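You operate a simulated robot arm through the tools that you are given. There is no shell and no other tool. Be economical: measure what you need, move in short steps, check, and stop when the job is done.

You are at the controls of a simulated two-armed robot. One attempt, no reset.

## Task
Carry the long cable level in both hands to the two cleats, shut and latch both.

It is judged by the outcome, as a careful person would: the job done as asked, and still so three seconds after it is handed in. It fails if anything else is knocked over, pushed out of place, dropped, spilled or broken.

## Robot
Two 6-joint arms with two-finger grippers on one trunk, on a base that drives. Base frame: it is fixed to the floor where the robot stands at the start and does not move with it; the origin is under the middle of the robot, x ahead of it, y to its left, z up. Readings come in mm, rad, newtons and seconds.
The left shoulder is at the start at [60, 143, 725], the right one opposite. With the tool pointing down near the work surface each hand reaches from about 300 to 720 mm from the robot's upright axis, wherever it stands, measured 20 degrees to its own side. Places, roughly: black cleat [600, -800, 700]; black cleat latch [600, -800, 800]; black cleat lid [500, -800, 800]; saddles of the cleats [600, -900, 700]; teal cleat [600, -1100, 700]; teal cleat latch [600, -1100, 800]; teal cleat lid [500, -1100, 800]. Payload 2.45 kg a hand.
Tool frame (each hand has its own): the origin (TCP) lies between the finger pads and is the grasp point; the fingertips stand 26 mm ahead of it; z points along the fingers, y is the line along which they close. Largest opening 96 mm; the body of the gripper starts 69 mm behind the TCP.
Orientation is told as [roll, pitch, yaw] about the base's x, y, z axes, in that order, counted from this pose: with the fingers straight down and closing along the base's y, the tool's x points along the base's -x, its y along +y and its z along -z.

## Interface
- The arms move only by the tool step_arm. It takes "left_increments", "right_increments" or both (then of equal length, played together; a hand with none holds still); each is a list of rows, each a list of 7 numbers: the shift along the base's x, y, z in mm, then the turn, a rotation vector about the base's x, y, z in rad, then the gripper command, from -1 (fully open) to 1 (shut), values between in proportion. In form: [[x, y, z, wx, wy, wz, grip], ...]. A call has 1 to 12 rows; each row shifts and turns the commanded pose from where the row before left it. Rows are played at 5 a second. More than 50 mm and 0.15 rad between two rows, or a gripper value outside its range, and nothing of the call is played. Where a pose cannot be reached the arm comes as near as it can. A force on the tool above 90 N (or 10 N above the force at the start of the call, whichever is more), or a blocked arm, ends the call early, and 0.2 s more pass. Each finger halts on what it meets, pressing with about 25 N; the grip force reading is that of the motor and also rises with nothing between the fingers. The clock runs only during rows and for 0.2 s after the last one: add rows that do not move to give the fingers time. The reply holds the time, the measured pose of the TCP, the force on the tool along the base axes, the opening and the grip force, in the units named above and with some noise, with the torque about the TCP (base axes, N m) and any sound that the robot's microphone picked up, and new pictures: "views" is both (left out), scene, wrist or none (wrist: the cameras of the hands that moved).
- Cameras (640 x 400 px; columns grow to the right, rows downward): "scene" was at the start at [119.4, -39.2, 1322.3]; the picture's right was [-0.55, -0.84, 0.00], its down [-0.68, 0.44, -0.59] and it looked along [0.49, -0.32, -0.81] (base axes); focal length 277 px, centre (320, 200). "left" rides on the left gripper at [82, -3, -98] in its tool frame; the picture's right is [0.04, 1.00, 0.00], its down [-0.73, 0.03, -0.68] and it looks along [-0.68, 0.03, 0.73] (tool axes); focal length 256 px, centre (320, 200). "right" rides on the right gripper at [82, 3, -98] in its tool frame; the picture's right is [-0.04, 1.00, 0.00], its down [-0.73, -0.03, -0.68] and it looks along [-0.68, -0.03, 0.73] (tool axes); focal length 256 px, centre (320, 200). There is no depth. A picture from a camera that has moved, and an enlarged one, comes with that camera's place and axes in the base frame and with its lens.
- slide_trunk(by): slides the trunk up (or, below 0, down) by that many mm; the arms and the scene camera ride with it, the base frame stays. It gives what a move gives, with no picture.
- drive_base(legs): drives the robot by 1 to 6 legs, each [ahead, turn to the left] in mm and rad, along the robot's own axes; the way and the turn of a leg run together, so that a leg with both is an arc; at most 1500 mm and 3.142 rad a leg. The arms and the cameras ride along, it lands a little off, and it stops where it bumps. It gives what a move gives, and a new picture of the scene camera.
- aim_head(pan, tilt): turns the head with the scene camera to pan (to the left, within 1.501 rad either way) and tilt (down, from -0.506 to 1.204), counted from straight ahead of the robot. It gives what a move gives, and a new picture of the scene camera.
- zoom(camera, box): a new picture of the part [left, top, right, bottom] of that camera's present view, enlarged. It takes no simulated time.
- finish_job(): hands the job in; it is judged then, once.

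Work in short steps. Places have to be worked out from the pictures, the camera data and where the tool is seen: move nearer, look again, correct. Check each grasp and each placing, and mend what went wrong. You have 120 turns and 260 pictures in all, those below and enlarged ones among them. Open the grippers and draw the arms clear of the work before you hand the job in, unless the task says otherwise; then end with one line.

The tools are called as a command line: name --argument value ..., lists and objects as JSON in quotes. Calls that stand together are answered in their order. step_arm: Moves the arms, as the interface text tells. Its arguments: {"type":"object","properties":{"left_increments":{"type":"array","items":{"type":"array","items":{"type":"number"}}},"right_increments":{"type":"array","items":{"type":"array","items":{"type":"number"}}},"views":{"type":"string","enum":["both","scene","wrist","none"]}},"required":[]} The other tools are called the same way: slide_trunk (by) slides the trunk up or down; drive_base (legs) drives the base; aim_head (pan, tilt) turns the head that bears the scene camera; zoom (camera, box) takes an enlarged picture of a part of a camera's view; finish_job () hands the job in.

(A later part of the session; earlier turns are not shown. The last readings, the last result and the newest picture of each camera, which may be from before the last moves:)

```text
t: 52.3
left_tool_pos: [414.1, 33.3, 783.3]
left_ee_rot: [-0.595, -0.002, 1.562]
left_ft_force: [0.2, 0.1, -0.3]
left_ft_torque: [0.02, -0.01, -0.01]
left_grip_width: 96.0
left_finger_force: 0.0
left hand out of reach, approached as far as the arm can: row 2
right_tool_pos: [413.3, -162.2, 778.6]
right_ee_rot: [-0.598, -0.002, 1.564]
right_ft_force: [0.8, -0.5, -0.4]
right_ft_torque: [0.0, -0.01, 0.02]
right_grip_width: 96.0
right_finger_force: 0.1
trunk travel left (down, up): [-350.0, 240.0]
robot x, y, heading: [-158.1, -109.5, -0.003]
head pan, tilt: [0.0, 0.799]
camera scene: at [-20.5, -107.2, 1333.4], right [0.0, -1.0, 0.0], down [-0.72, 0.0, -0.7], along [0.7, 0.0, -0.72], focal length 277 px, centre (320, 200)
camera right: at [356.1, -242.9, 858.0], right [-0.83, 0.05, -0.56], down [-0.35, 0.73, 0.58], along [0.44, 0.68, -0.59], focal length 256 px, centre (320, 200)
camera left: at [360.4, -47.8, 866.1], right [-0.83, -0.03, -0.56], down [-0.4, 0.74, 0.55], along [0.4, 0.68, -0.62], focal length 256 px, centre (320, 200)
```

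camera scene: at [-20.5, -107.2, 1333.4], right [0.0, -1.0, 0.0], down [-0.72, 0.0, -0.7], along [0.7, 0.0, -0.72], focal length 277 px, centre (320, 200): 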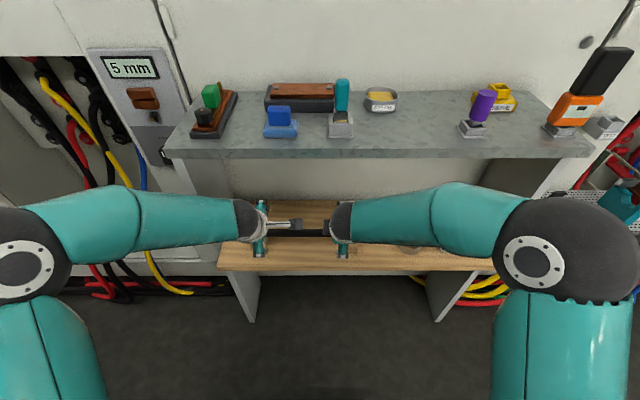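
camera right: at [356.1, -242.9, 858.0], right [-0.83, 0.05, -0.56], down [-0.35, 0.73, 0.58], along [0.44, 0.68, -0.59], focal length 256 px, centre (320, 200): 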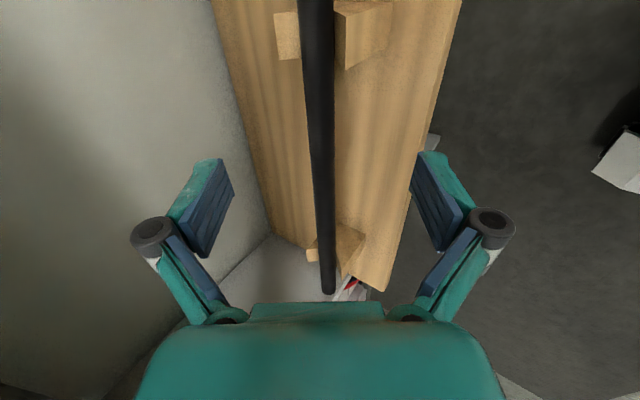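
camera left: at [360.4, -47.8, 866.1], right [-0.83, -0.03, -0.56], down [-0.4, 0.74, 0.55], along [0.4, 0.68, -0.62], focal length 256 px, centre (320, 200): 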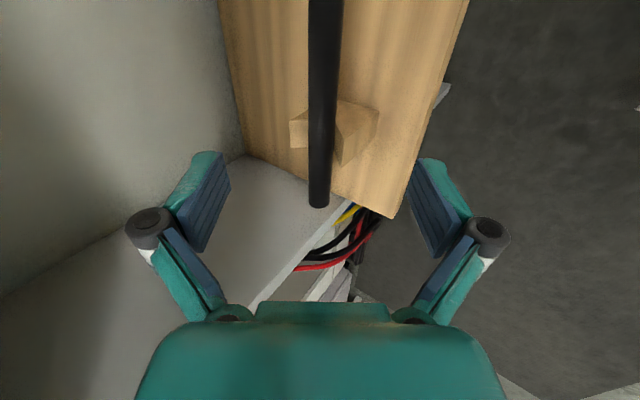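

Cable is centred between both pairs of fingers; triangulation gives it at [478, ·, 687]. Advance along the tool axis with the opening reduced to ~60 mm.

step_arm --left_increments '[[0, 0, 0, 0, 0, 0, -0.25], [16, -1, -24, 0, 0, 0, -0.25], [16, -1, -24, 0, 0, 0, -0.25], [16, -1, -24, 0, 0, 0, -0.25], [16, 0, -24, 0, 0, 0, -0.25], [0, 0, 0, 0, 0, 0, -0.25]]' --right_increments '[[0, 0, 0, 0, 0, 0, -0.25], [16, 0, -23, 0, 0, 0, -0.25], [16, 0, -23, 0, 0, 0, -0.25], [16, 0, -23, 0, 0, 0, -0.25], [16, 0, -23, 0, 0, 0, -0.25], [0, 0, 0, 0, 0, 0, -0.25]]'

```text
t: 53.7
left_tool_pos: [482.1, 31.2, 691.0]
left_ee_rot: [-0.588, -0.004, 1.561]
left_ft_force: [-0.3, -0.6, -0.2]
left_ft_torque: [0.0, 0.03, -0.08]
left_grip_width: 59.9
left_finger_force: 0.0
left hand out of reach, approached as far as the arm can: row 4, 5
right_tool_pos: [476.3, -161.3, 686.4]
right_ee_rot: [-0.597, -0.003, 1.564]
right_ft_force: [-0.5, -0.1, -0.3]
right_ft_torque: [0.03, -0.01, 0.01]
right_grip_width: 59.7
right_finger_force: 0.1
trunk travel left (down, up): [-350.0, 240.0]
robot x, y, heading: [-159.7, -107.4, 0.002]
head pan, tilt: [0.0, 0.799]
camera scene: at [-20.2, -107.2, 1333.4], right [0.0, -1.0, 0.0], down [-0.72, 0.0, -0.7], along [0.7, 0.0, -0.72], focal length 277 px, centre (320, 200)
camera right: at [420.1, -241.8, 765.3], right [-0.83, 0.05, -0.56], down [-0.35, 0.73, 0.58], along [0.44, 0.68, -0.59], focal length 256 px, centre (320, 200)
camera left: at [429.7, -49.6, 773.1], right [-0.83, -0.03, -0.55], down [-0.39, 0.74, 0.55], along [0.39, 0.68, -0.62], focal length 256 px, centre (320, 200)
```

scene: 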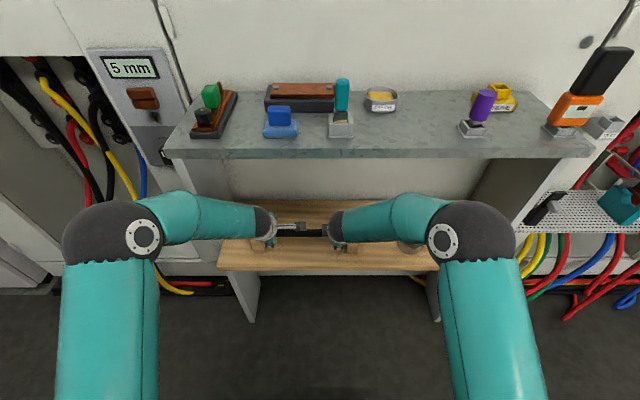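
right: 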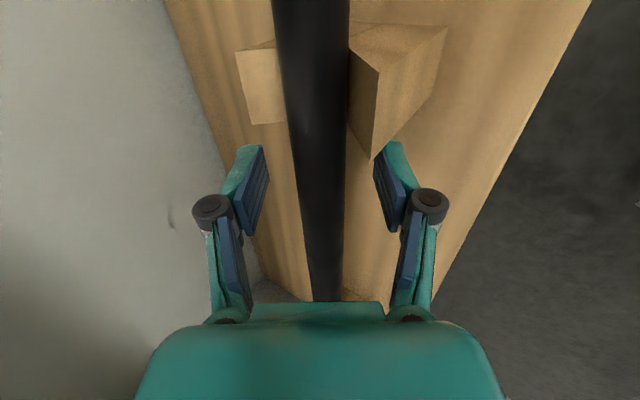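
left: 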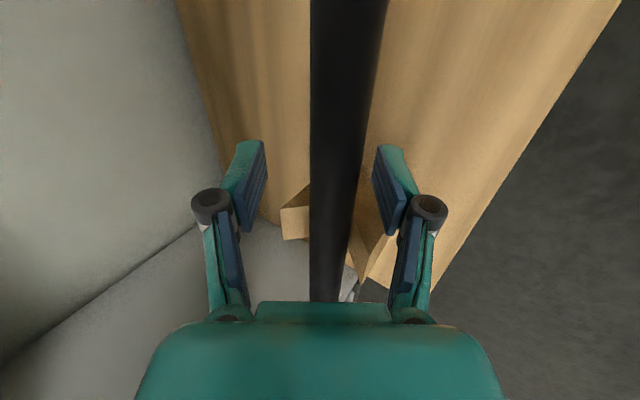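

Cable is between both finger pairs. Nudge the left by (-4,0,-4) to centre it, then close both together.

step_arm --left_increments '[[-4, 0, -4, 0, 0, 0, -0.25], [0, 0, 0, 0, 0, 0, 0.2], [0, 0, 0, 0, 0, 0, 0.6], [0, 0, 0, 0, 0, 0, 1], [0, 0, 0, 0, 0, 0, 1]]' --right_increments '[[2, 0, 0, 0, 0, 0, -0.25], [0, 0, 0, 0, 0, 0, 0.2], [0, 0, 0, 0, 0, 0, 0.6], [0, 0, 0, 0, 0, 0, 1], [0, 0, 0, 0, 0, 0, 1]]' --views "wrist"

```text
t: 54.9
left_tool_pos: [480.3, 30.4, 689.1]
left_ee_rot: [-0.583, -0.003, 1.561]
left_ft_force: [-27.5, 1.3, 0.1]
left_ft_torque: [0.04, 0.26, -0.03]
left_grip_width: 23.7
left_finger_force: 24.5
left hand out of reach, approached as far as the arm can: row 1
right_tool_pos: [479.0, -161.6, 687.8]
right_ee_rot: [-0.6, -0.003, 1.563]
right_ft_force: [7.8, -0.3, 0.6]
right_ft_torque: [0.15, 0.0, -0.27]
right_grip_width: 23.8
right_finger_force: 25.0
trunk travel left (down, up): [-350.0, 240.0]
robot x, y, heading: [-164.7, -108.3, -0.006]
head pan, tilt: [0.0, 0.799]
camera right: at [421.2, -241.8, 766.4], right [-0.82, 0.05, -0.56], down [-0.35, 0.73, 0.58], along [0.44, 0.68, -0.59], focal length 256 px, centre (320, 200)
camera left: at [427.2, -49.8, 772.0], right [-0.83, -0.03, -0.55], down [-0.39, 0.74, 0.55], along [0.39, 0.68, -0.62], focal length 256 px, centre (320, 200)
```

right: 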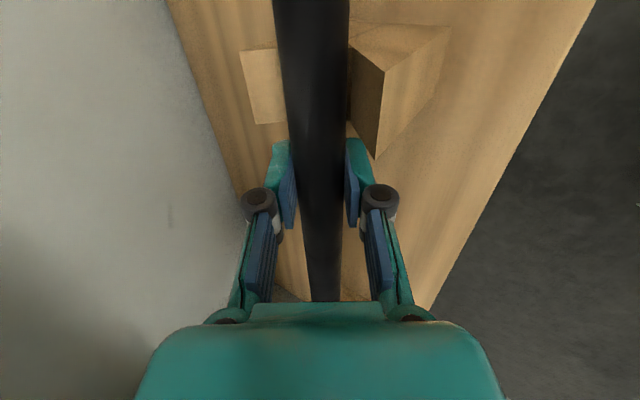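
left: 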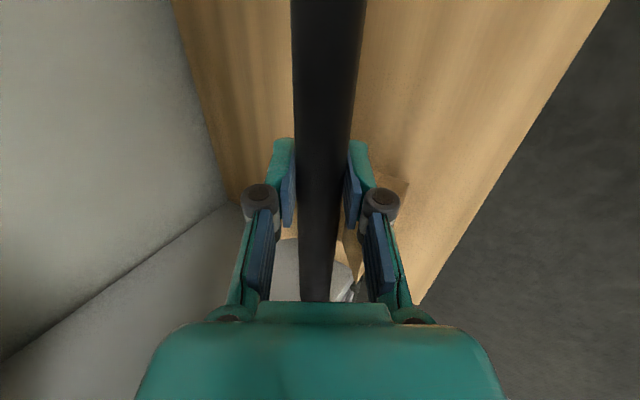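

Both hands grip the cable (23.7 mm). Lift 40 mm straight up together, in small steps.

step_arm --left_increments '[[0, 0, 10, 0, 0, 0, 1], [0, 0, 10, 0, 0, 0, 1], [0, 0, 10, 0, 0, 0, 1], [0, 0, 10, 0, 0, 0, 1], [0, 0, 0, 0, 0, 0, 1]]' --right_increments '[[0, 0, 10, 0, 0, 0, 1], [0, 0, 10, 0, 0, 0, 1], [0, 0, 10, 0, 0, 0, 1], [0, 0, 10, 0, 0, 0, 1], [0, 0, 0, 0, 0, 0, 1]]'

```text
t: 56.1
left_tool_pos: [481.7, 31.1, 728.8]
left_ee_rot: [-0.595, -0.001, 1.56]
left_ft_force: [-2.8, -5.8, -8.4]
left_ft_torque: [0.48, 0.08, -0.27]
left_grip_width: 23.8
left_finger_force: 24.8
right_tool_pos: [478.3, -161.4, 724.5]
right_ee_rot: [-0.597, -0.004, 1.566]
right_ft_force: [2.2, 5.6, 1.7]
right_ft_torque: [0.57, -0.05, -0.31]
right_grip_width: 23.7
right_finger_force: 25.3
trunk travel left (down, up): [-350.0, 240.0]
robot x, y, heading: [-155.3, -109.3, 0.002]
head pan, tilt: [0.0, 0.799]
camera scene: at [-19.2, -107.2, 1333.2], right [0.0, -1.0, 0.0], down [-0.72, 0.0, -0.7], along [0.7, 0.0, -0.72], focal length 277 px, centre (320, 200)
camera right: at [421.4, -241.6, 805.2], right [-0.83, 0.05, -0.56], down [-0.35, 0.73, 0.58], along [0.44, 0.68, -0.59], focal length 256 px, centre (320, 200)
camera left: at [428.5, -49.2, 812.1], right [-0.83, -0.03, -0.56], down [-0.4, 0.74, 0.55], along [0.4, 0.68, -0.62], focal length 256 px, centre (320, 200)
```

scene: 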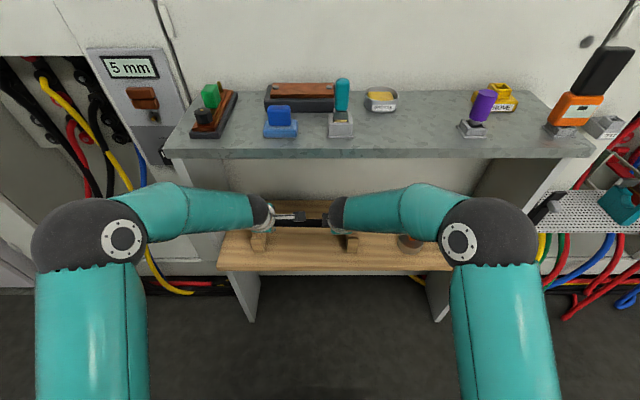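
right: 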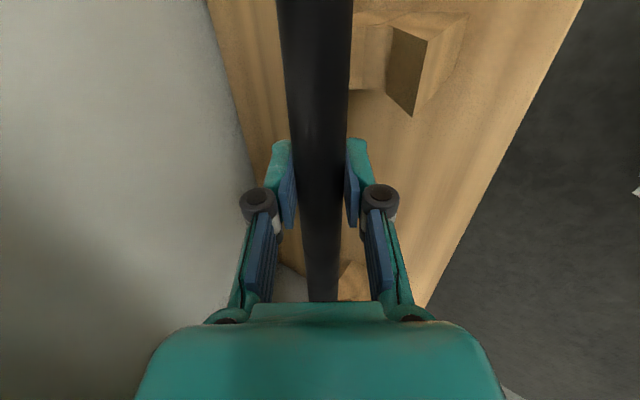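
left: 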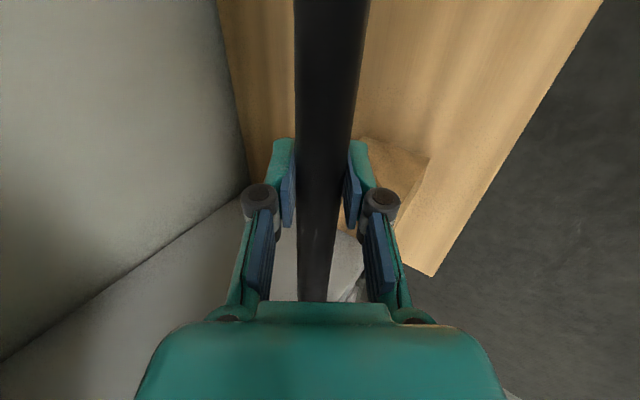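

Cable is lifted and level. Raise another 20 mm, then back away from the bench.

step_arm --left_increments '[[0, 0, 8, 0, 0, 0, 1], [0, 0, 8, 0, 0, 0, 1], [0, 0, 0, 0, 0, 0, 1]]' --right_increments '[[0, 0, 10, 0, 0, 0, 1], [0, 0, 10, 0, 0, 0, 1], [0, 0, 0, 0, 0, 0, 1]]' --views "none"

drive_base --legs '[[-130, 0], [-120, 0]]'

```text
t: 56.9
left_tool_pos: [483.7, 32.3, 746.7]
left_ee_rot: [-0.596, -0.002, 1.561]
left_ft_force: [-4.9, -8.8, 0.6]
left_ft_torque: [-0.52, -0.09, -0.41]
left_grip_width: 23.4
left_finger_force: 25.4
right_tool_pos: [478.8, -161.6, 745.2]
right_ee_rot: [-0.596, -0.002, 1.565]
right_ft_force: [4.8, 8.9, -7.8]
right_ft_torque: [-0.36, 0.11, -0.56]
right_grip_width: 23.8
right_finger_force: 24.6
trunk travel left (down, up): [-350.0, 240.0]
robot x, y, heading: [-160.2, -107.6, -0.003]
head pan, tilt: [0.0, 0.799]
```

```text
t: 59.0
left_tool_pos: [231.7, 32.5, 745.6]
left_ee_rot: [-0.595, -0.004, 1.56]
left_ft_force: [1.4, -11.0, -1.7]
left_ft_torque: [-0.25, 0.0, 0.1]
left_grip_width: 24.1
left_finger_force: 25.4
right_tool_pos: [227.4, -160.1, 747.2]
right_ee_rot: [-0.598, -0.004, 1.563]
right_ft_force: [-0.6, 10.9, -3.7]
right_ft_torque: [0.0, 0.04, 0.09]
right_grip_width: 23.6
right_finger_force: 25.4
trunk travel left (down, up): [-350.0, 240.0]
robot x, y, heading: [-410.2, -109.2, -0.0]
head pan, tilt: [0.0, 0.799]
camera scene: at [-271.3, -106.2, 1333.5], right [0.0, -1.0, 0.0], down [-0.72, 0.0, -0.7], along [0.7, 0.0, -0.72], focal length 277 px, centre (320, 200)
```

scene: 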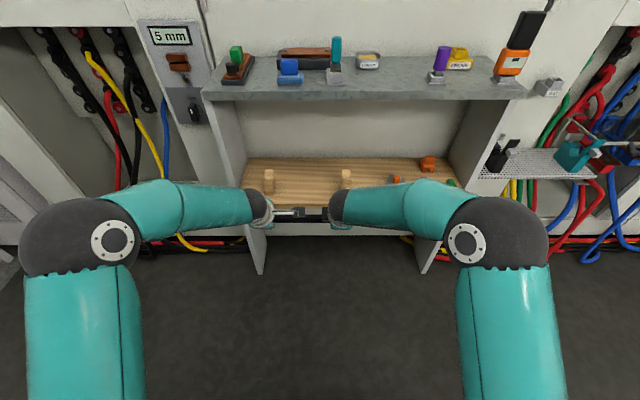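

drive_base --legs '[[0, -0.6], [0, -0.5], [0, -0.47]]'

```text
t: 63.9
left_tool_pos: [-152.9, -719.4, 744.4]
left_ee_rot: [-0.592, -0.003, 0.171]
left_ft_force: [0.1, 2.7, -2.3]
left_ft_torque: [-0.14, 0.17, -0.18]
left_grip_width: 23.8
left_finger_force: 25.2
right_tool_pos: [-345.4, -750.3, 745.6]
right_ee_rot: [-0.596, -0.002, 0.172]
right_ft_force: [1.5, -2.6, -4.7]
right_ft_torque: [0.11, 0.21, -0.44]
right_grip_width: 23.6
right_finger_force: 24.8
trunk travel left (down, up): [-350.0, 240.0]
robot x, y, heading: [-338.2, -97.1, -1.43]
head pan, tilt: [0.0, 0.799]
stopped in leg 3: the robot was blocked; the commanded pose is now the measured one
camera scene: at [-317.5, -236.9, 1333.1], right [-0.99, -0.14, 0.0], down [-0.1, 0.71, -0.7], along [0.09, -0.69, -0.72], focal length 277 px, centre (320, 200)
```

scene: 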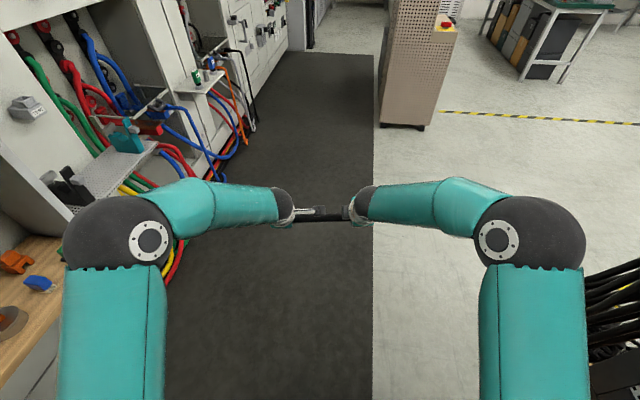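

The base got nudged by something on its right/rear; moving ahead away from it while straightening the heading.

drive_base --legs '[[300, -0.14], [300, 0]]'

```text
t: 67.7
left_tool_pos: [-222.0, -1338.1, 744.7]
left_ee_rot: [-0.592, -0.003, 0.035]
left_ft_force: [-0.5, 0.8, -3.1]
left_ft_torque: [-0.03, 0.0, -0.03]
left_grip_width: 23.5
left_finger_force: 24.8
right_tool_pos: [-415.0, -1343.0, 746.8]
right_ee_rot: [-0.595, -0.001, 0.037]
right_ft_force: [-0.3, -1.2, -3.7]
right_ft_torque: [0.01, -0.03, -0.17]
right_grip_width: 23.7
right_finger_force: 24.7
trunk travel left (down, up): [-350.0, 240.0]
robot x, y, heading: [-320.7, -690.7, -1.567]
head pan, tilt: [0.0, 0.799]
camera scene: at [-321.1, -838.3, 1333.0], right [-1.0, 0.0, 0.0], down [0.0, 0.72, -0.7], along [0.0, -0.7, -0.72], focal length 277 px, centre (320, 200)
```

scene: 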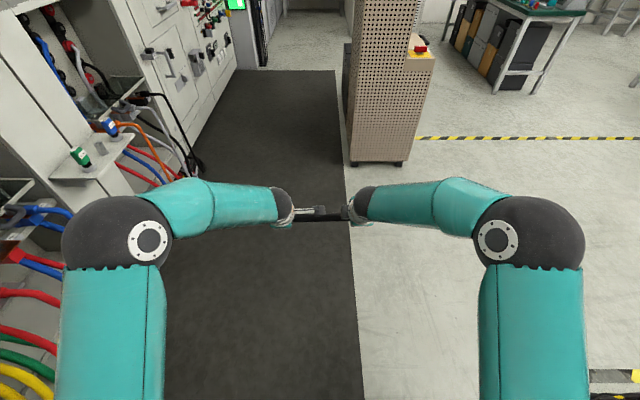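

drive_base --legs '[[268, 0], [0, 0.55], [0, 0.51], [0, 0.507]]'

```text
t: 72.8
left_tool_pos: [278.5, -1227.5, 745.6]
left_ee_rot: [-0.588, -0.006, 1.045]
left_ft_force: [0.6, -1.5, -3.4]
left_ft_torque: [0.07, 0.0, 0.15]
left_grip_width: 23.8
left_finger_force: 25.0
right_tool_pos: [180.0, -1392.8, 746.8]
right_ee_rot: [-0.593, -0.003, 1.044]
right_ft_force: [-1.9, 0.4, -3.8]
right_ft_torque: [0.09, -0.11, 0.21]
right_grip_width: 23.8
right_finger_force: 25.1
trunk travel left (down, up): [-350.0, 240.0]
robot x, y, heading: [-342.2, -1012.1, -0.519]
head pan, tilt: [0.0, 0.799]
stopped in leg 3: the robot was blocked; the commanded pose is now the measured one
camera scene: at [-224.5, -1083.3, 1333.1], right [-0.5, -0.87, 0.0], down [-0.62, 0.36, -0.7], along [0.6, -0.35, -0.72], focal length 277 px, centre (320, 200)
```

scene: 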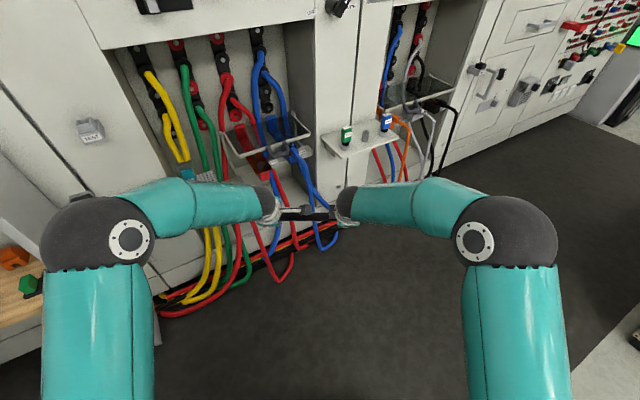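

drive_base --legs '[[0, 0.26]]'

drive_base --legs '[[0, 0.26]]'

```text
t: 74.2
left_tool_pos: [317.9, -1057.3, 745.2]
left_ee_rot: [-0.59, -0.004, 1.307]
left_ft_force: [0.4, 0.5, -3.0]
left_ft_torque: [-0.05, -0.01, 0.01]
left_grip_width: 23.7
left_finger_force: 25.4
right_tool_pos: [265.5, -1244.3, 747.1]
right_ee_rot: [-0.593, -0.001, 1.305]
right_ft_force: [0.3, -0.5, -4.6]
right_ft_torque: [0.02, 0.04, 0.0]
right_grip_width: 23.9
right_finger_force: 24.8
trunk travel left (down, up): [-350.0, 240.0]
robot x, y, heading: [-346.7, -1028.8, -0.253]
head pan, tilt: [0.0, 0.799]
camera scene: at [-208.9, -1062.7, 1333.1], right [-0.25, -0.97, 0.0], down [-0.7, 0.18, -0.7], along [0.67, -0.17, -0.72], focal length 277 px, centre (320, 200)
```

scene: 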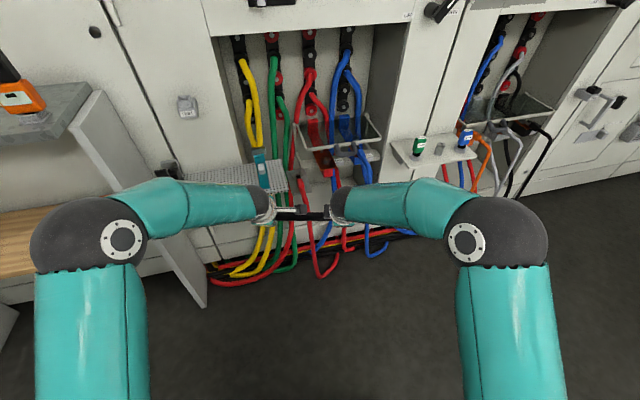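

```text
t: 75.5
left_tool_pos: [302.8, -882.9, 745.5]
left_ee_rot: [-0.589, -0.004, 1.573]
left_ft_force: [0.1, 1.0, -2.1]
left_ft_torque: [-0.13, -0.01, 0.01]
left_grip_width: 24.0
left_finger_force: 24.5
right_tool_pos: [301.1, -1076.6, 746.8]
right_ee_rot: [-0.594, 0.001, 1.57]
right_ft_force: [0.3, -0.5, -5.1]
right_ft_torque: [-0.18, 0.08, -0.1]
right_grip_width: 23.6
right_finger_force: 24.9
trunk travel left (down, up): [-350.0, 240.0]
robot x, y, heading: [-344.7, -1039.4, 0.012]
head pan, tilt: [0.0, 0.799]
camera scene: at [-204.9, -1039.6, 1333.1], right [0.01, -1.0, 0.0], down [-0.72, -0.01, -0.7], along [0.7, 0.01, -0.72], focal length 277 px, centre (320, 200)
```

scene: 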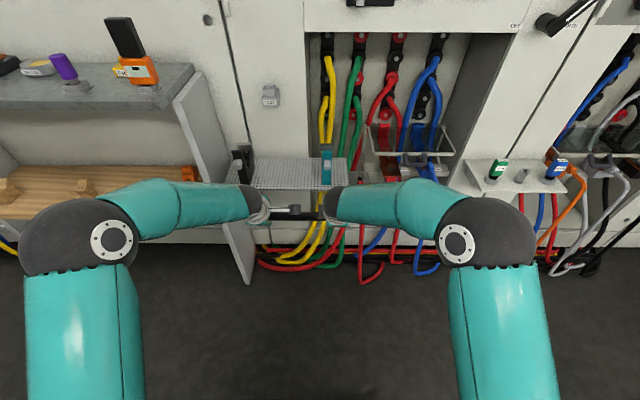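

Cable is in front of the cleats. Raise everything with the trunk by 140 mm so it clears the lids, then turn the hands nearly vertical about the cable axis.

slide_trunk --by 140

step_arm --left_increments '[[0, 0, 0, 0, 0.1, 0, 1], [0, 0, 0, 0, 0.1, 0, 1], [0, 0, 0, 0, 0.1, 0, 1], [0, 0, 0, 0, 0.1, 0, 1], [0, 0, 0, 0, 0.1, 0, 1], [0, 0, 0, 0, 0.09, 0, 1], [0, 0, 0, 0, 0, 0, 1]]' --right_increments '[[0, 0, 0, 0, 0.1, 0, 1], [0, 0, 0, 0, 0.1, 0, 1], [0, 0, 0, 0, 0.1, 0, 1], [0, 0, 0, 0, 0.1, 0, 1], [0, 0, 0, 0, 0.1, 0, 1], [0, 0, 0, 0, 0.09, 0, 1], [0, 0, 0, 0, 0, 0, 1]]'

```text
t: 77.2
left_tool_pos: [302.8, -882.8, 885.2]
left_ee_rot: [-0.59, -0.003, 1.574]
left_ft_force: [-0.3, 0.5, -3.1]
left_ft_torque: [-0.06, -0.01, -0.02]
left_grip_width: 23.7
left_finger_force: 25.0
right_tool_pos: [301.7, -1076.2, 888.3]
right_ee_rot: [-0.593, 0.0, 1.571]
right_ft_force: [-0.1, -1.3, -3.8]
right_ft_torque: [-0.08, -0.01, -0.06]
right_grip_width: 23.6
right_finger_force: 25.4
trunk travel left (down, up): [-490.0, 100.0]
robot x, y, heading: [-346.3, -1039.9, 0.013]
head pan, tilt: [0.0, 0.799]
```

```text
t: 78.8
left_tool_pos: [302.4, -883.0, 886.9]
left_ee_rot: [0.001, -0.003, 1.569]
left_ft_force: [-3.2, -3.3, -4.3]
left_ft_torque: [0.05, 0.08, -0.23]
left_grip_width: 23.8
left_finger_force: 24.8
right_tool_pos: [301.2, -1076.7, 888.6]
right_ee_rot: [-0.005, 0.0, 1.57]
right_ft_force: [3.7, 2.6, -2.3]
right_ft_torque: [0.24, -0.09, -0.34]
right_grip_width: 23.9
right_finger_force: 24.9
trunk travel left (down, up): [-490.0, 100.0]
robot x, y, heading: [-342.2, -1043.8, 0.01]
head pan, tilt: [0.0, 0.799]
camera scene: at [-205.7, -1039.5, 1473.3], right [0.01, -1.0, 0.0], down [-0.72, -0.01, -0.7], along [0.7, 0.01, -0.72], focal length 277 px, centre (320, 200)
camera right: at [297.8, -1156.7, 987.0], right [-1.0, 0.04, 0.0], down [0.03, 0.73, 0.68], along [0.03, 0.68, -0.73], focal length 256 px, centre (320, 200)
camera left: at [304.2, -964.6, 984.4], right [-1.0, -0.04, 0.0], down [-0.03, 0.73, 0.68], along [-0.03, 0.68, -0.73], focal length 256 px, centre (320, 200)
```

scene: 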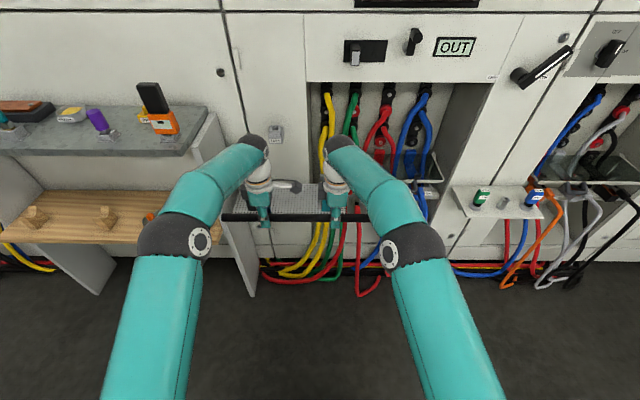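
right: 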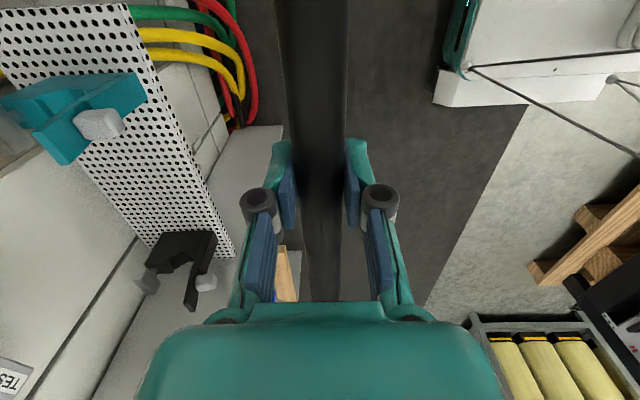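
left: 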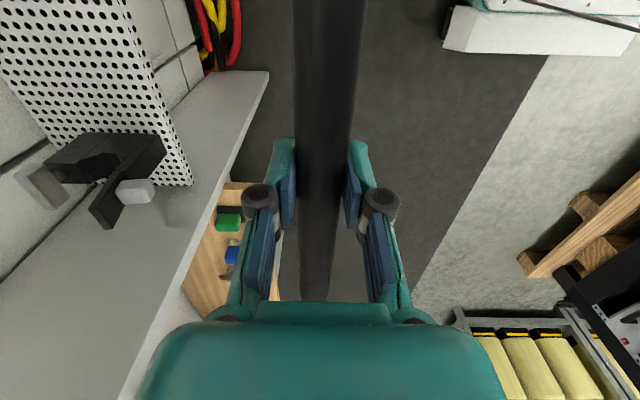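

Nice side views of both saddles. I need about +60 mm in y and ~220 mm forward: an S-shaped approach for half of that, the arms for the rest.

drive_base --legs '[[100, 0.3], [100, -0.31]]'

```text
t: 81.4
left_tool_pos: [501.6, -855.6, 884.7]
left_ee_rot: [0.002, -0.003, 1.563]
left_ft_force: [-3.9, -5.7, -4.0]
left_ft_torque: [-0.05, 0.03, -0.27]
left_grip_width: 23.7
left_finger_force: 24.6
right_tool_pos: [498.8, -1048.2, 887.4]
right_ee_rot: [-0.004, -0.003, 1.564]
right_ft_force: [4.2, 5.8, -3.8]
right_ft_torque: [0.01, 0.04, -0.41]
right_grip_width: 24.1
right_finger_force: 24.9
trunk travel left (down, up): [-490.0, 100.0]
robot x, y, heading: [-147.0, -1001.8, 0.0]
head pan, tilt: [0.0, 0.799]
camera scene: at [-5.8, -1002.0, 1473.0], right [0.0, -1.0, 0.0], down [-0.72, 0.0, -0.7], along [0.7, 0.0, -0.72], focal length 277 px, centre (320, 200)
```

scene: 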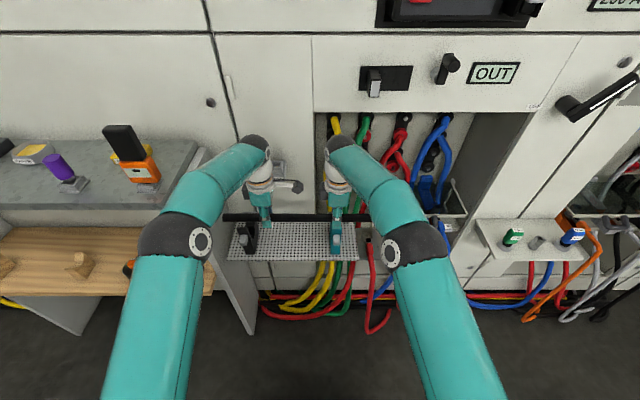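

step_arm --left_increments '[[0, 11, 0, 0, 0, 0, 1], [0, 11, 0, 0, 0, 0, 1], [0, 11, 0, 0, 0, 0, 1], [0, 0, 0, 0, 0, 0, 1]]' --right_increments '[[0, 11, 0, 0, 0, 0, 1], [0, 11, 0, 0, 0, 0, 1], [0, 11, 0, 0, 0, 0, 1], [0, 0, 0, 0, 0, 0, 1]]'

zoom --camera "left" --box '[160, 160, 480, 360]'

zoom --camera "right" --box '[100, 0, 420, 200]'

```text
t: 82.4
left_tool_pos: [501.0, -822.0, 886.4]
left_ee_rot: [0.0, -0.003, 1.561]
left_ft_force: [-2.2, 0.5, -1.5]
left_ft_torque: [-0.08, 0.01, -0.17]
left_grip_width: 23.8
left_finger_force: 25.6
right_tool_pos: [497.9, -1015.4, 887.8]
right_ee_rot: [-0.002, -0.004, 1.563]
right_ft_force: [1.6, -1.1, -5.1]
right_ft_torque: [-0.24, -0.02, -0.26]
right_grip_width: 23.7
right_finger_force: 25.1
trunk travel left (down, up): [-490.0, 100.0]
robot x, y, heading: [-146.7, -1005.7, -0.001]
head pan, tilt: [0.0, 0.799]
camera scene: at [-7.5, -1002.3, 1473.2], right [0.0, -1.0, 0.0], down [-0.72, 0.0, -0.7], along [0.7, 0.0, -0.72], focal length 277 px, centre (320, 200)
camera right: at [495.1, -1096.4, 986.9], right [-1.0, 0.05, 0.0], down [0.03, 0.73, 0.68], along [0.03, 0.68, -0.73], focal length 256 px, centre (320, 200)
camera left: at [502.8, -904.3, 984.4], right [-1.0, -0.03, 0.0], down [-0.02, 0.73, 0.68], along [-0.02, 0.68, -0.73], focal length 256 px, centre (320, 200)
```

scene: 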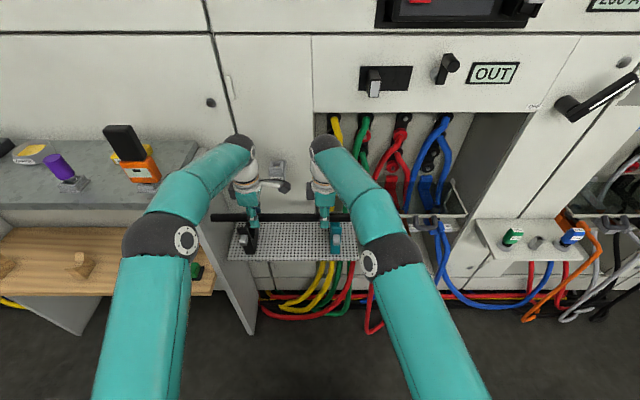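
right: 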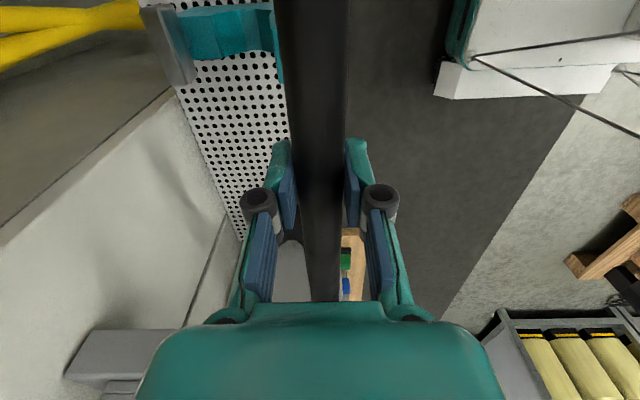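
left: 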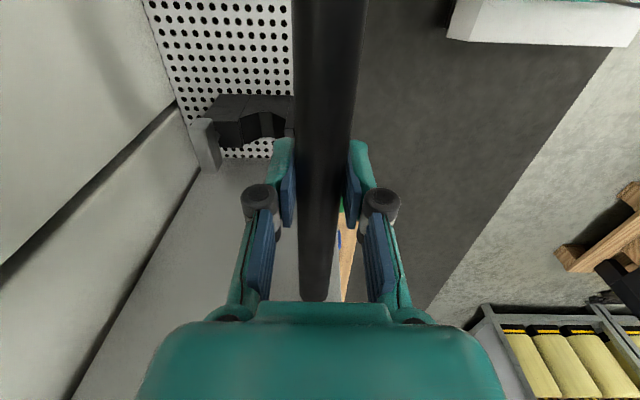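

```text
2.00 times, centred on (320, 260) of left
camera zoom: at [502.8, -904.3, 984.4], right [-1.0, -0.03, 0.0], down [-0.02, 0.73, 0.68], along [-0.02, 0.68, -0.73], focal length 512 px, centre (320, 80)
```

zoom: 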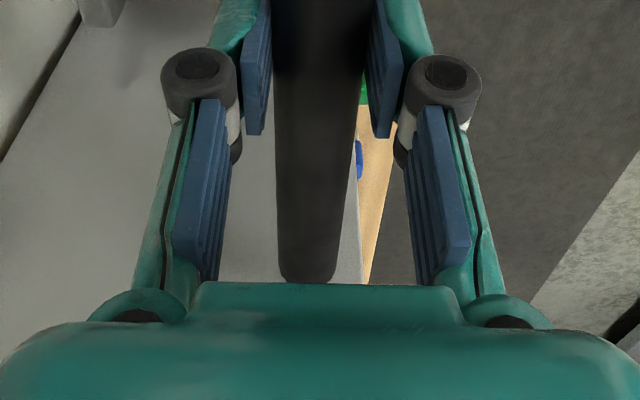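

```text
2.00 times, centred on (260, 100) of right
camera zoom: at [495.1, -1096.4, 986.9], right [-1.0, 0.05, 0.0], down [0.03, 0.73, 0.68], along [0.03, 0.68, -0.73], focal length 512 px, centre (440, 400)
```

zoom: 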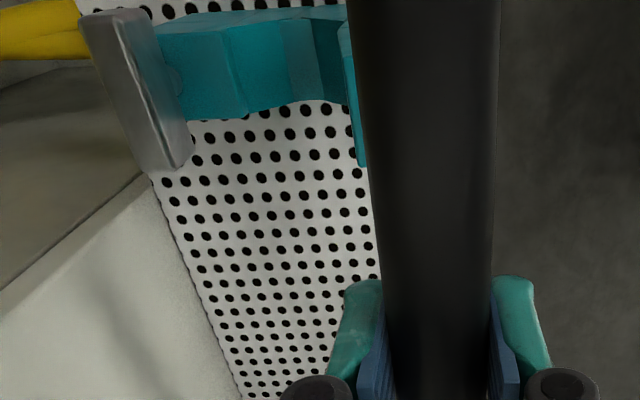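

zoom --camera "left" --box '[180, 80, 308, 180]'

zoom --camera "right" --box '[130, 0, 290, 100]'

```text
4.00 times, centred on (244, 130) of left
camera zoom: at [502.8, -904.3, 984.4], right [-1.0, -0.03, 0.0], down [-0.02, 0.73, 0.68], along [-0.02, 0.68, -0.73], focal length 1024 px, centre (624, 480)
```

zoom: 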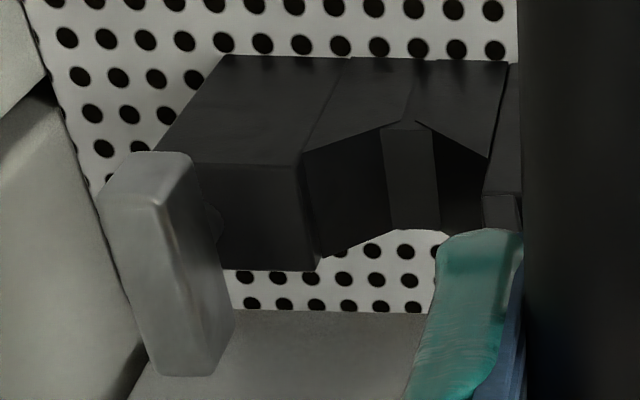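

```text
4.00 times, centred on (210, 50) of right
camera zoom: at [495.1, -1096.4, 986.9], right [-1.0, 0.05, 0.0], down [0.03, 0.73, 0.68], along [0.03, 0.68, -0.73], focal length 1024 px, centre (760, 800)
```

zoom: 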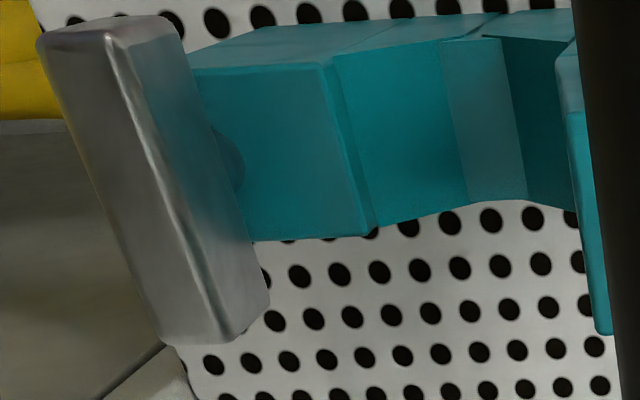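

Both saddles triangulate to x≈560, floor z≈712, at y≈-766 and -1053; the V-shaped saddle is visible. Drive 60 mm forward to bring the cable over them, then lower by trunk.

drive_base --legs '[[60, 0]]'

```text
t: 83.4
left_tool_pos: [561.2, -823.8, 885.3]
left_ee_rot: [0.003, -0.004, 1.562]
left_ft_force: [-1.0, 1.2, -3.2]
left_ft_torque: [-0.06, 0.06, -0.15]
left_grip_width: 23.7
left_finger_force: 24.9
right_tool_pos: [560.0, -1016.2, 887.2]
right_ee_rot: [-0.002, -0.003, 1.563]
right_ft_force: [2.1, -0.4, -4.7]
right_ft_torque: [-0.17, 0.01, -0.3]
right_grip_width: 23.7
right_finger_force: 25.2
trunk travel left (down, up): [-490.0, 100.0]
robot x, y, heading: [-89.1, -997.7, -0.004]
head pan, tilt: [0.0, 0.799]
camera scene: at [55.3, -1002.3, 1472.8], right [0.0, -1.0, 0.0], down [-0.72, 0.0, -0.69], along [0.69, 0.0, -0.72], focal length 277 px, centre (320, 200)
```

scene: 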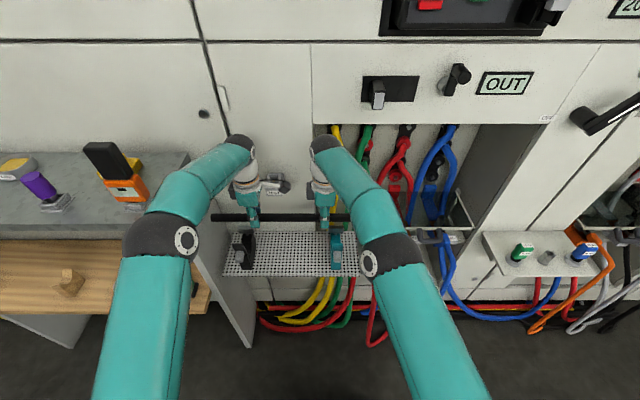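

Cable is over both saddles. Before lowering I check the left elbow's clearance to the counter end.

zoom --camera "scene" --box '[80, 130, 400, 330]'

slide_trunk --by -40

aim_head --pan 0.3 --tilt 0.8

```text
2.00 times, centred on (240, 230) of scene
camera zoom: at [55.3, -1002.3, 1472.8], right [0.0, -1.0, 0.0], down [-0.72, 0.0, -0.69], along [0.69, 0.0, -0.72], focal length 554 px, centre (480, 140)
```

zoom: 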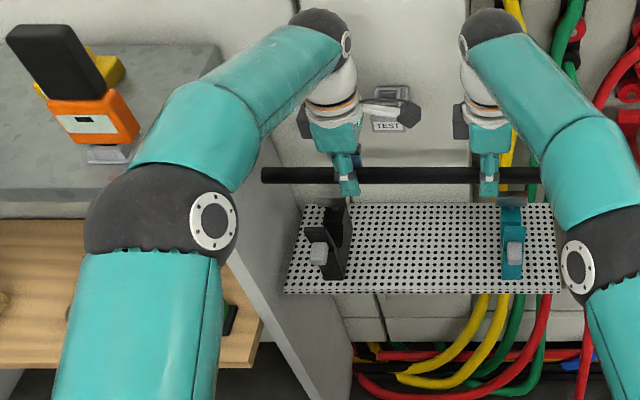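

```text
t: 84.2
left_tool_pos: [559.8, -824.5, 846.6]
left_ee_rot: [0.002, -0.004, 1.56]
left_ft_force: [-1.7, -0.5, -2.4]
left_ft_torque: [-0.04, 0.01, -0.1]
left_grip_width: 23.7
left_finger_force: 24.8
right_tool_pos: [557.9, -1016.9, 849.1]
right_ee_rot: [-0.004, -0.001, 1.563]
right_ft_force: [0.4, 0.9, -3.3]
right_ft_torque: [-0.09, -0.04, -0.16]
right_grip_width: 23.8
right_finger_force: 24.9
trunk travel left (down, up): [-450.0, 140.0]
robot x, y, heading: [-87.3, -1003.1, -0.004]
head pan, tilt: [0.0, 0.799]
```

```text
t: 85.0
left_tool_pos: [561.4, -823.5, 846.6]
left_ee_rot: [0.003, -0.004, 1.563]
left_ft_force: [-1.6, -0.6, -2.4]
left_ft_torque: [-0.06, 0.04, -0.16]
left_grip_width: 23.6
left_finger_force: 24.9
right_tool_pos: [558.7, -1016.5, 849.9]
right_ee_rot: [-0.004, -0.002, 1.564]
right_ft_force: [3.1, 1.3, -3.9]
right_ft_torque: [-0.04, -0.02, -0.23]
right_grip_width: 23.7
right_finger_force: 24.3
trunk travel left (down, up): [-450.0, 140.0]
robot x, y, heading: [-88.5, -1004.5, -0.001]
head pan, tilt: [0.3, 0.799]
camera scene: at [48.9, -978.4, 1433.2], right [0.29, -0.96, 0.0], down [-0.69, -0.21, -0.7], along [0.67, 0.2, -0.72], focal length 277 px, centre (320, 200)
```

scene: 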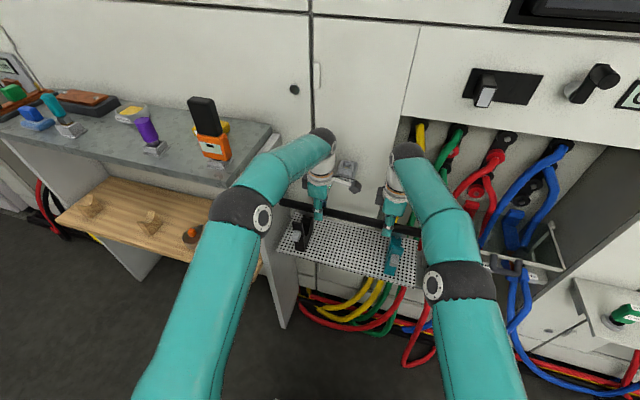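

The elbow triangulates to x≈260, well in front of the counter. Lower a further 80 mm and check with the wrist cameras.

slide_trunk --by -80

zoom --camera "right" --box '[120, 0, 520, 250]'

zoom --camera "left" --box '[120, 60, 520, 310]'

```text
t: 86.2
left_tool_pos: [561.5, -824.2, 767.3]
left_ee_rot: [-0.001, -0.006, 1.561]
left_ft_force: [-2.8, 0.1, -2.6]
left_ft_torque: [0.03, 0.01, -0.12]
left_grip_width: 23.8
left_finger_force: 25.4
right_tool_pos: [557.4, -1015.2, 768.7]
right_ee_rot: [-0.002, -0.003, 1.564]
right_ft_force: [1.2, 0.2, -3.1]
right_ft_torque: [0.01, -0.03, -0.25]
right_grip_width: 23.6
right_finger_force: 24.8
trunk travel left (down, up): [-370.0, 220.0]
robot x, y, heading: [-87.5, -1001.4, -0.003]
head pan, tilt: [0.3, 0.799]
```

```text
1.60 times, centred on (320, 125) of right
camera zoom: at [554.5, -1096.8, 867.6], right [-1.0, 0.05, 0.0], down [0.03, 0.73, 0.68], along [0.04, 0.68, -0.73], focal length 410 px, centre (320, 320)
```

zoom: 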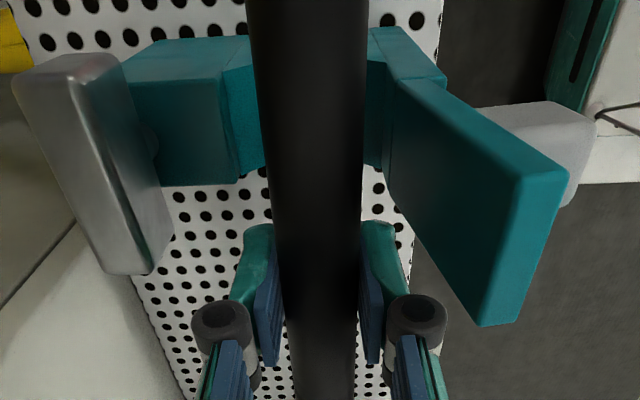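

```text
1.60 times, centred on (320, 185) of left
camera zoom: at [562.5, -904.8, 864.8], right [-1.0, -0.03, 0.0], down [-0.02, 0.73, 0.68], along [-0.02, 0.68, -0.73], focal length 410 px, centre (320, 224)
```

zoom: 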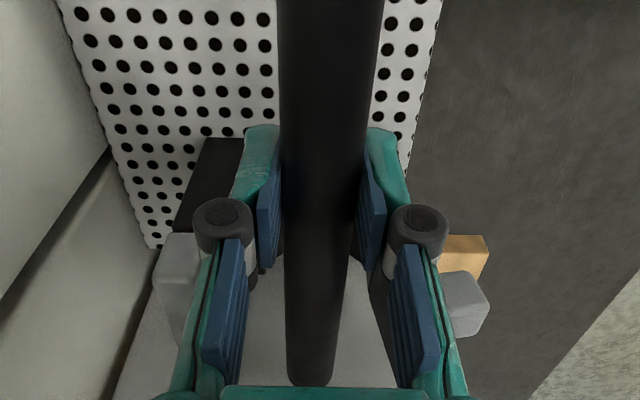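

Cable is centred in the jaws. Lower 30 mm by trunk, then feel down the last millimetres with the arms.

slide_trunk --by -30

step_arm --left_increments '[[0, 0, -3, 0, 0, 0, 1], [0, 0, -3, 0, 0, 0, 1], [0, 0, 0, 0, 0, 0, 1]]' --right_increments '[[0, 0, -3, 0, 0, 0, 1], [0, 0, -3, 0, 0, 0, 1], [0, 0, 0, 0, 0, 0, 1]]' --views "none"

```text
t: 86.9
left_tool_pos: [560.9, -823.0, 737.1]
left_ee_rot: [0.0, -0.004, 1.563]
left_ft_force: [-1.7, -0.5, -2.9]
left_ft_torque: [0.02, -0.01, -0.14]
left_grip_width: 23.7
left_finger_force: 25.8
right_tool_pos: [558.6, -1016.6, 739.3]
right_ee_rot: [-0.005, 0.001, 1.563]
right_ft_force: [1.8, 0.8, -2.5]
right_ft_torque: [-0.01, 0.0, -0.19]
right_grip_width: 23.9
right_finger_force: 24.9
trunk travel left (down, up): [-340.0, 250.0]
robot x, y, heading: [-91.8, -1004.4, -0.003]
head pan, tilt: [0.3, 0.799]
```

```text
t: 87.7
left_tool_pos: [559.4, -823.0, 731.9]
left_ee_rot: [0.0, -0.002, 1.563]
left_ft_force: [-2.2, 0.4, -0.4]
left_ft_torque: [-0.25, 0.0, -0.21]
left_grip_width: 23.8
left_finger_force: 24.9
right_tool_pos: [558.2, -1017.1, 734.1]
right_ee_rot: [-0.006, 0.0, 1.563]
right_ft_force: [0.8, 0.6, 7.0]
right_ft_torque: [-0.69, 0.34, -0.21]
right_grip_width: 23.7
right_finger_force: 25.0
trunk travel left (down, up): [-340.0, 250.0]
robot x, y, heading: [-87.4, -1006.4, -0.004]
head pan, tilt: [0.3, 0.799]
```

step_arm --left_increments '[[0, 0, -2, 0, 0, 0, 1], [0, 0, -2, 0, 0, 0, 1], [0, 0, 0, 0, 0, 0, 1]]' --right_increments '[[0, 0, -2, 0, 0, 0, 1], [0, 0, -2, 0, 0, 0, 1], [0, 0, 0, 0, 0, 0, 1]]' --views "none"

zoom --camera "right" --box '[120, 0, 520, 250]'

zoom --camera "left" --box '[160, 160, 480, 360]'

```text
t: 88.5
left_tool_pos: [559.3, -823.6, 729.4]
left_ee_rot: [-0.004, -0.004, 1.562]
left_ft_force: [1.0, -2.2, 6.1]
left_ft_torque: [-0.18, 0.0, -0.25]
left_grip_width: 23.9
left_finger_force: 25.1
right_tool_pos: [554.9, -1015.8, 735.2]
right_ee_rot: [-0.011, -0.001, 1.563]
right_ft_force: [-3.6, 0.8, 28.5]
right_ft_torque: [-1.31, 0.8, -0.46]
right_grip_width: 23.9
right_finger_force: 25.1
trunk travel left (down, up): [-340.0, 250.0]
robot x, y, heading: [-89.9, -1003.0, -0.004]
head pan, tilt: [0.3, 0.799]
```

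```text
1.60 times, centred on (320, 125) of right
camera zoom: at [551.8, -1097.1, 832.2], right [-1.0, 0.05, -0.01], down [0.03, 0.73, 0.68], along [0.04, 0.68, -0.73], focal length 410 px, centre (320, 320)
```

zoom: 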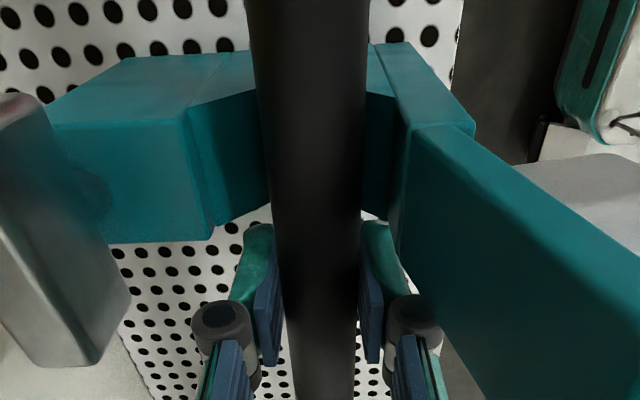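

```text
2.00 times, centred on (320, 260) of left
camera zoom: at [560.3, -905.0, 828.8], right [-1.0, -0.03, -0.01], down [-0.03, 0.73, 0.68], along [-0.02, 0.68, -0.73], focal length 512 px, centre (320, 80)
```

zoom: 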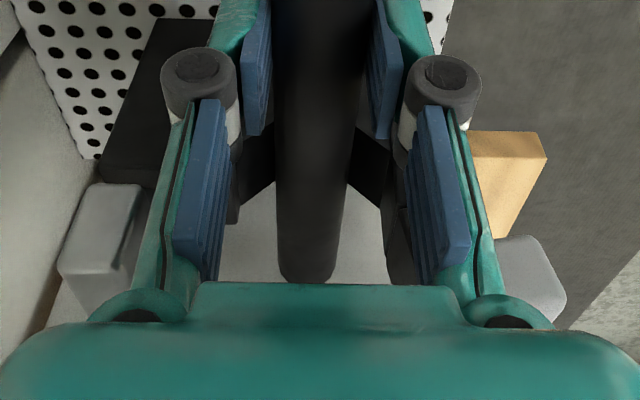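

Right side touches the near slope: the cable is ~5 mm too close there. Ease up, shift the right hand +5 in x and lower again.

step_arm --left_increments '[[0, 0, 2, 0, 0, 0, 1], [0, 0, 0, 0, 0, 0, 1], [0, 0, -2, 0, 0, 0, 1], [0, 0, -1, 0, 0, 0, 1], [0, 0, 0, 0, 0, 0, 1]]' --right_increments '[[0, 0, 4, 0, 0, 0, 1], [5, 0, 0, 0, 0, 0, 1], [0, 0, -3, 0, 0, 0, 1], [0, 0, -2, 0, 0, 0, 1], [0, 0, 0, 0, 0, 0, 1]]' --views "none"

zoom --camera "right" --box '[120, 0, 520, 250]'

```text
t: 89.7
left_tool_pos: [560.0, -823.3, 730.7]
left_ee_rot: [-0.012, -0.005, 1.562]
left_ft_force: [20.4, -3.2, 15.9]
left_ft_torque: [0.22, -0.2, 0.39]
left_grip_width: 24.0
left_finger_force: 24.8
right_tool_pos: [559.3, -1016.6, 735.4]
right_ee_rot: [-0.01, -0.003, 1.563]
right_ft_force: [-11.5, 2.8, 41.2]
right_ft_torque: [-1.29, 1.4, 0.39]
right_grip_width: 23.8
right_finger_force: 24.6
trunk travel left (down, up): [-340.0, 250.0]
robot x, y, heading: [-88.3, -1002.9, -0.003]
head pan, tilt: [0.3, 0.799]
```

```text
1.60 times, centred on (320, 125) of right
camera zoom: at [556.1, -1097.2, 832.6], right [-1.0, 0.05, -0.01], down [0.03, 0.73, 0.68], along [0.04, 0.68, -0.73], focal length 410 px, centre (320, 320)
```

zoom: 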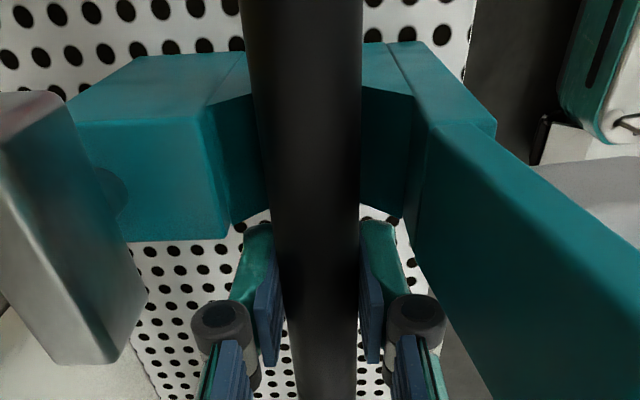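

Force on the right comes from a point ~35 mm in -x and -y of the TCP; perhaps the camera bracket touches the teal lid. Look from the head.

aim_head --pan -0.1 --tilt 0.85

zoom --camera "scene" --box '[220, 130, 380, 230]'

```text
t: 90.6
left_tool_pos: [559.7, -823.2, 730.4]
left_ee_rot: [-0.013, -0.002, 1.564]
left_ft_force: [20.5, -3.8, 19.4]
left_ft_torque: [0.09, -0.25, 0.34]
left_grip_width: 23.8
left_finger_force: 25.0
right_tool_pos: [560.6, -1016.4, 734.8]
right_ee_rot: [-0.012, -0.002, 1.564]
right_ft_force: [-13.3, 4.0, 41.2]
right_ft_torque: [-1.06, 1.41, 0.25]
right_grip_width: 23.9
right_finger_force: 25.1
trunk travel left (down, up): [-340.0, 250.0]
robot x, y, heading: [-85.9, -1007.8, -0.003]
head pan, tilt: [-0.099, 0.85]
camera scene: at [42.8, -1010.2, 1320.1], right [-0.1, -0.99, 0.0], down [-0.74, 0.08, -0.66], along [0.66, -0.07, -0.75], focal length 277 px, centre (320, 200)
```

scene: 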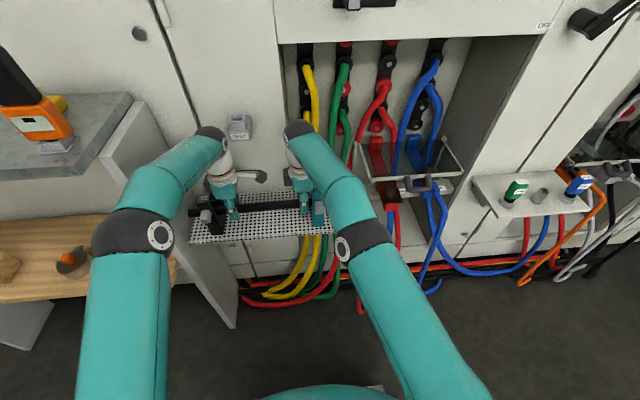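

```text
4.00 times, centred on (300, 180) of scene
camera zoom: at [42.8, -1010.2, 1320.1], right [-0.1, -0.99, 0.0], down [-0.74, 0.08, -0.66], along [0.66, -0.07, -0.75], focal length 1108 px, centre (400, 280)
```

zoom: 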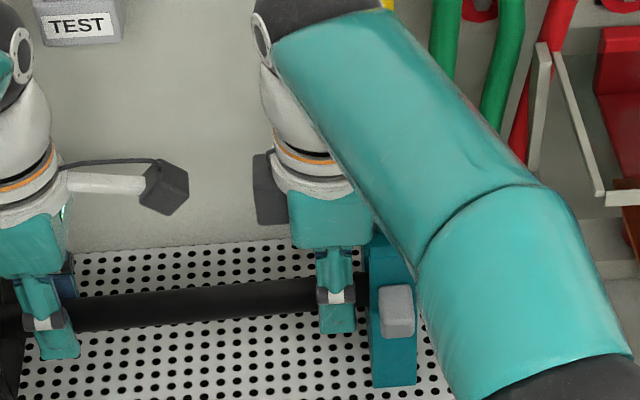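

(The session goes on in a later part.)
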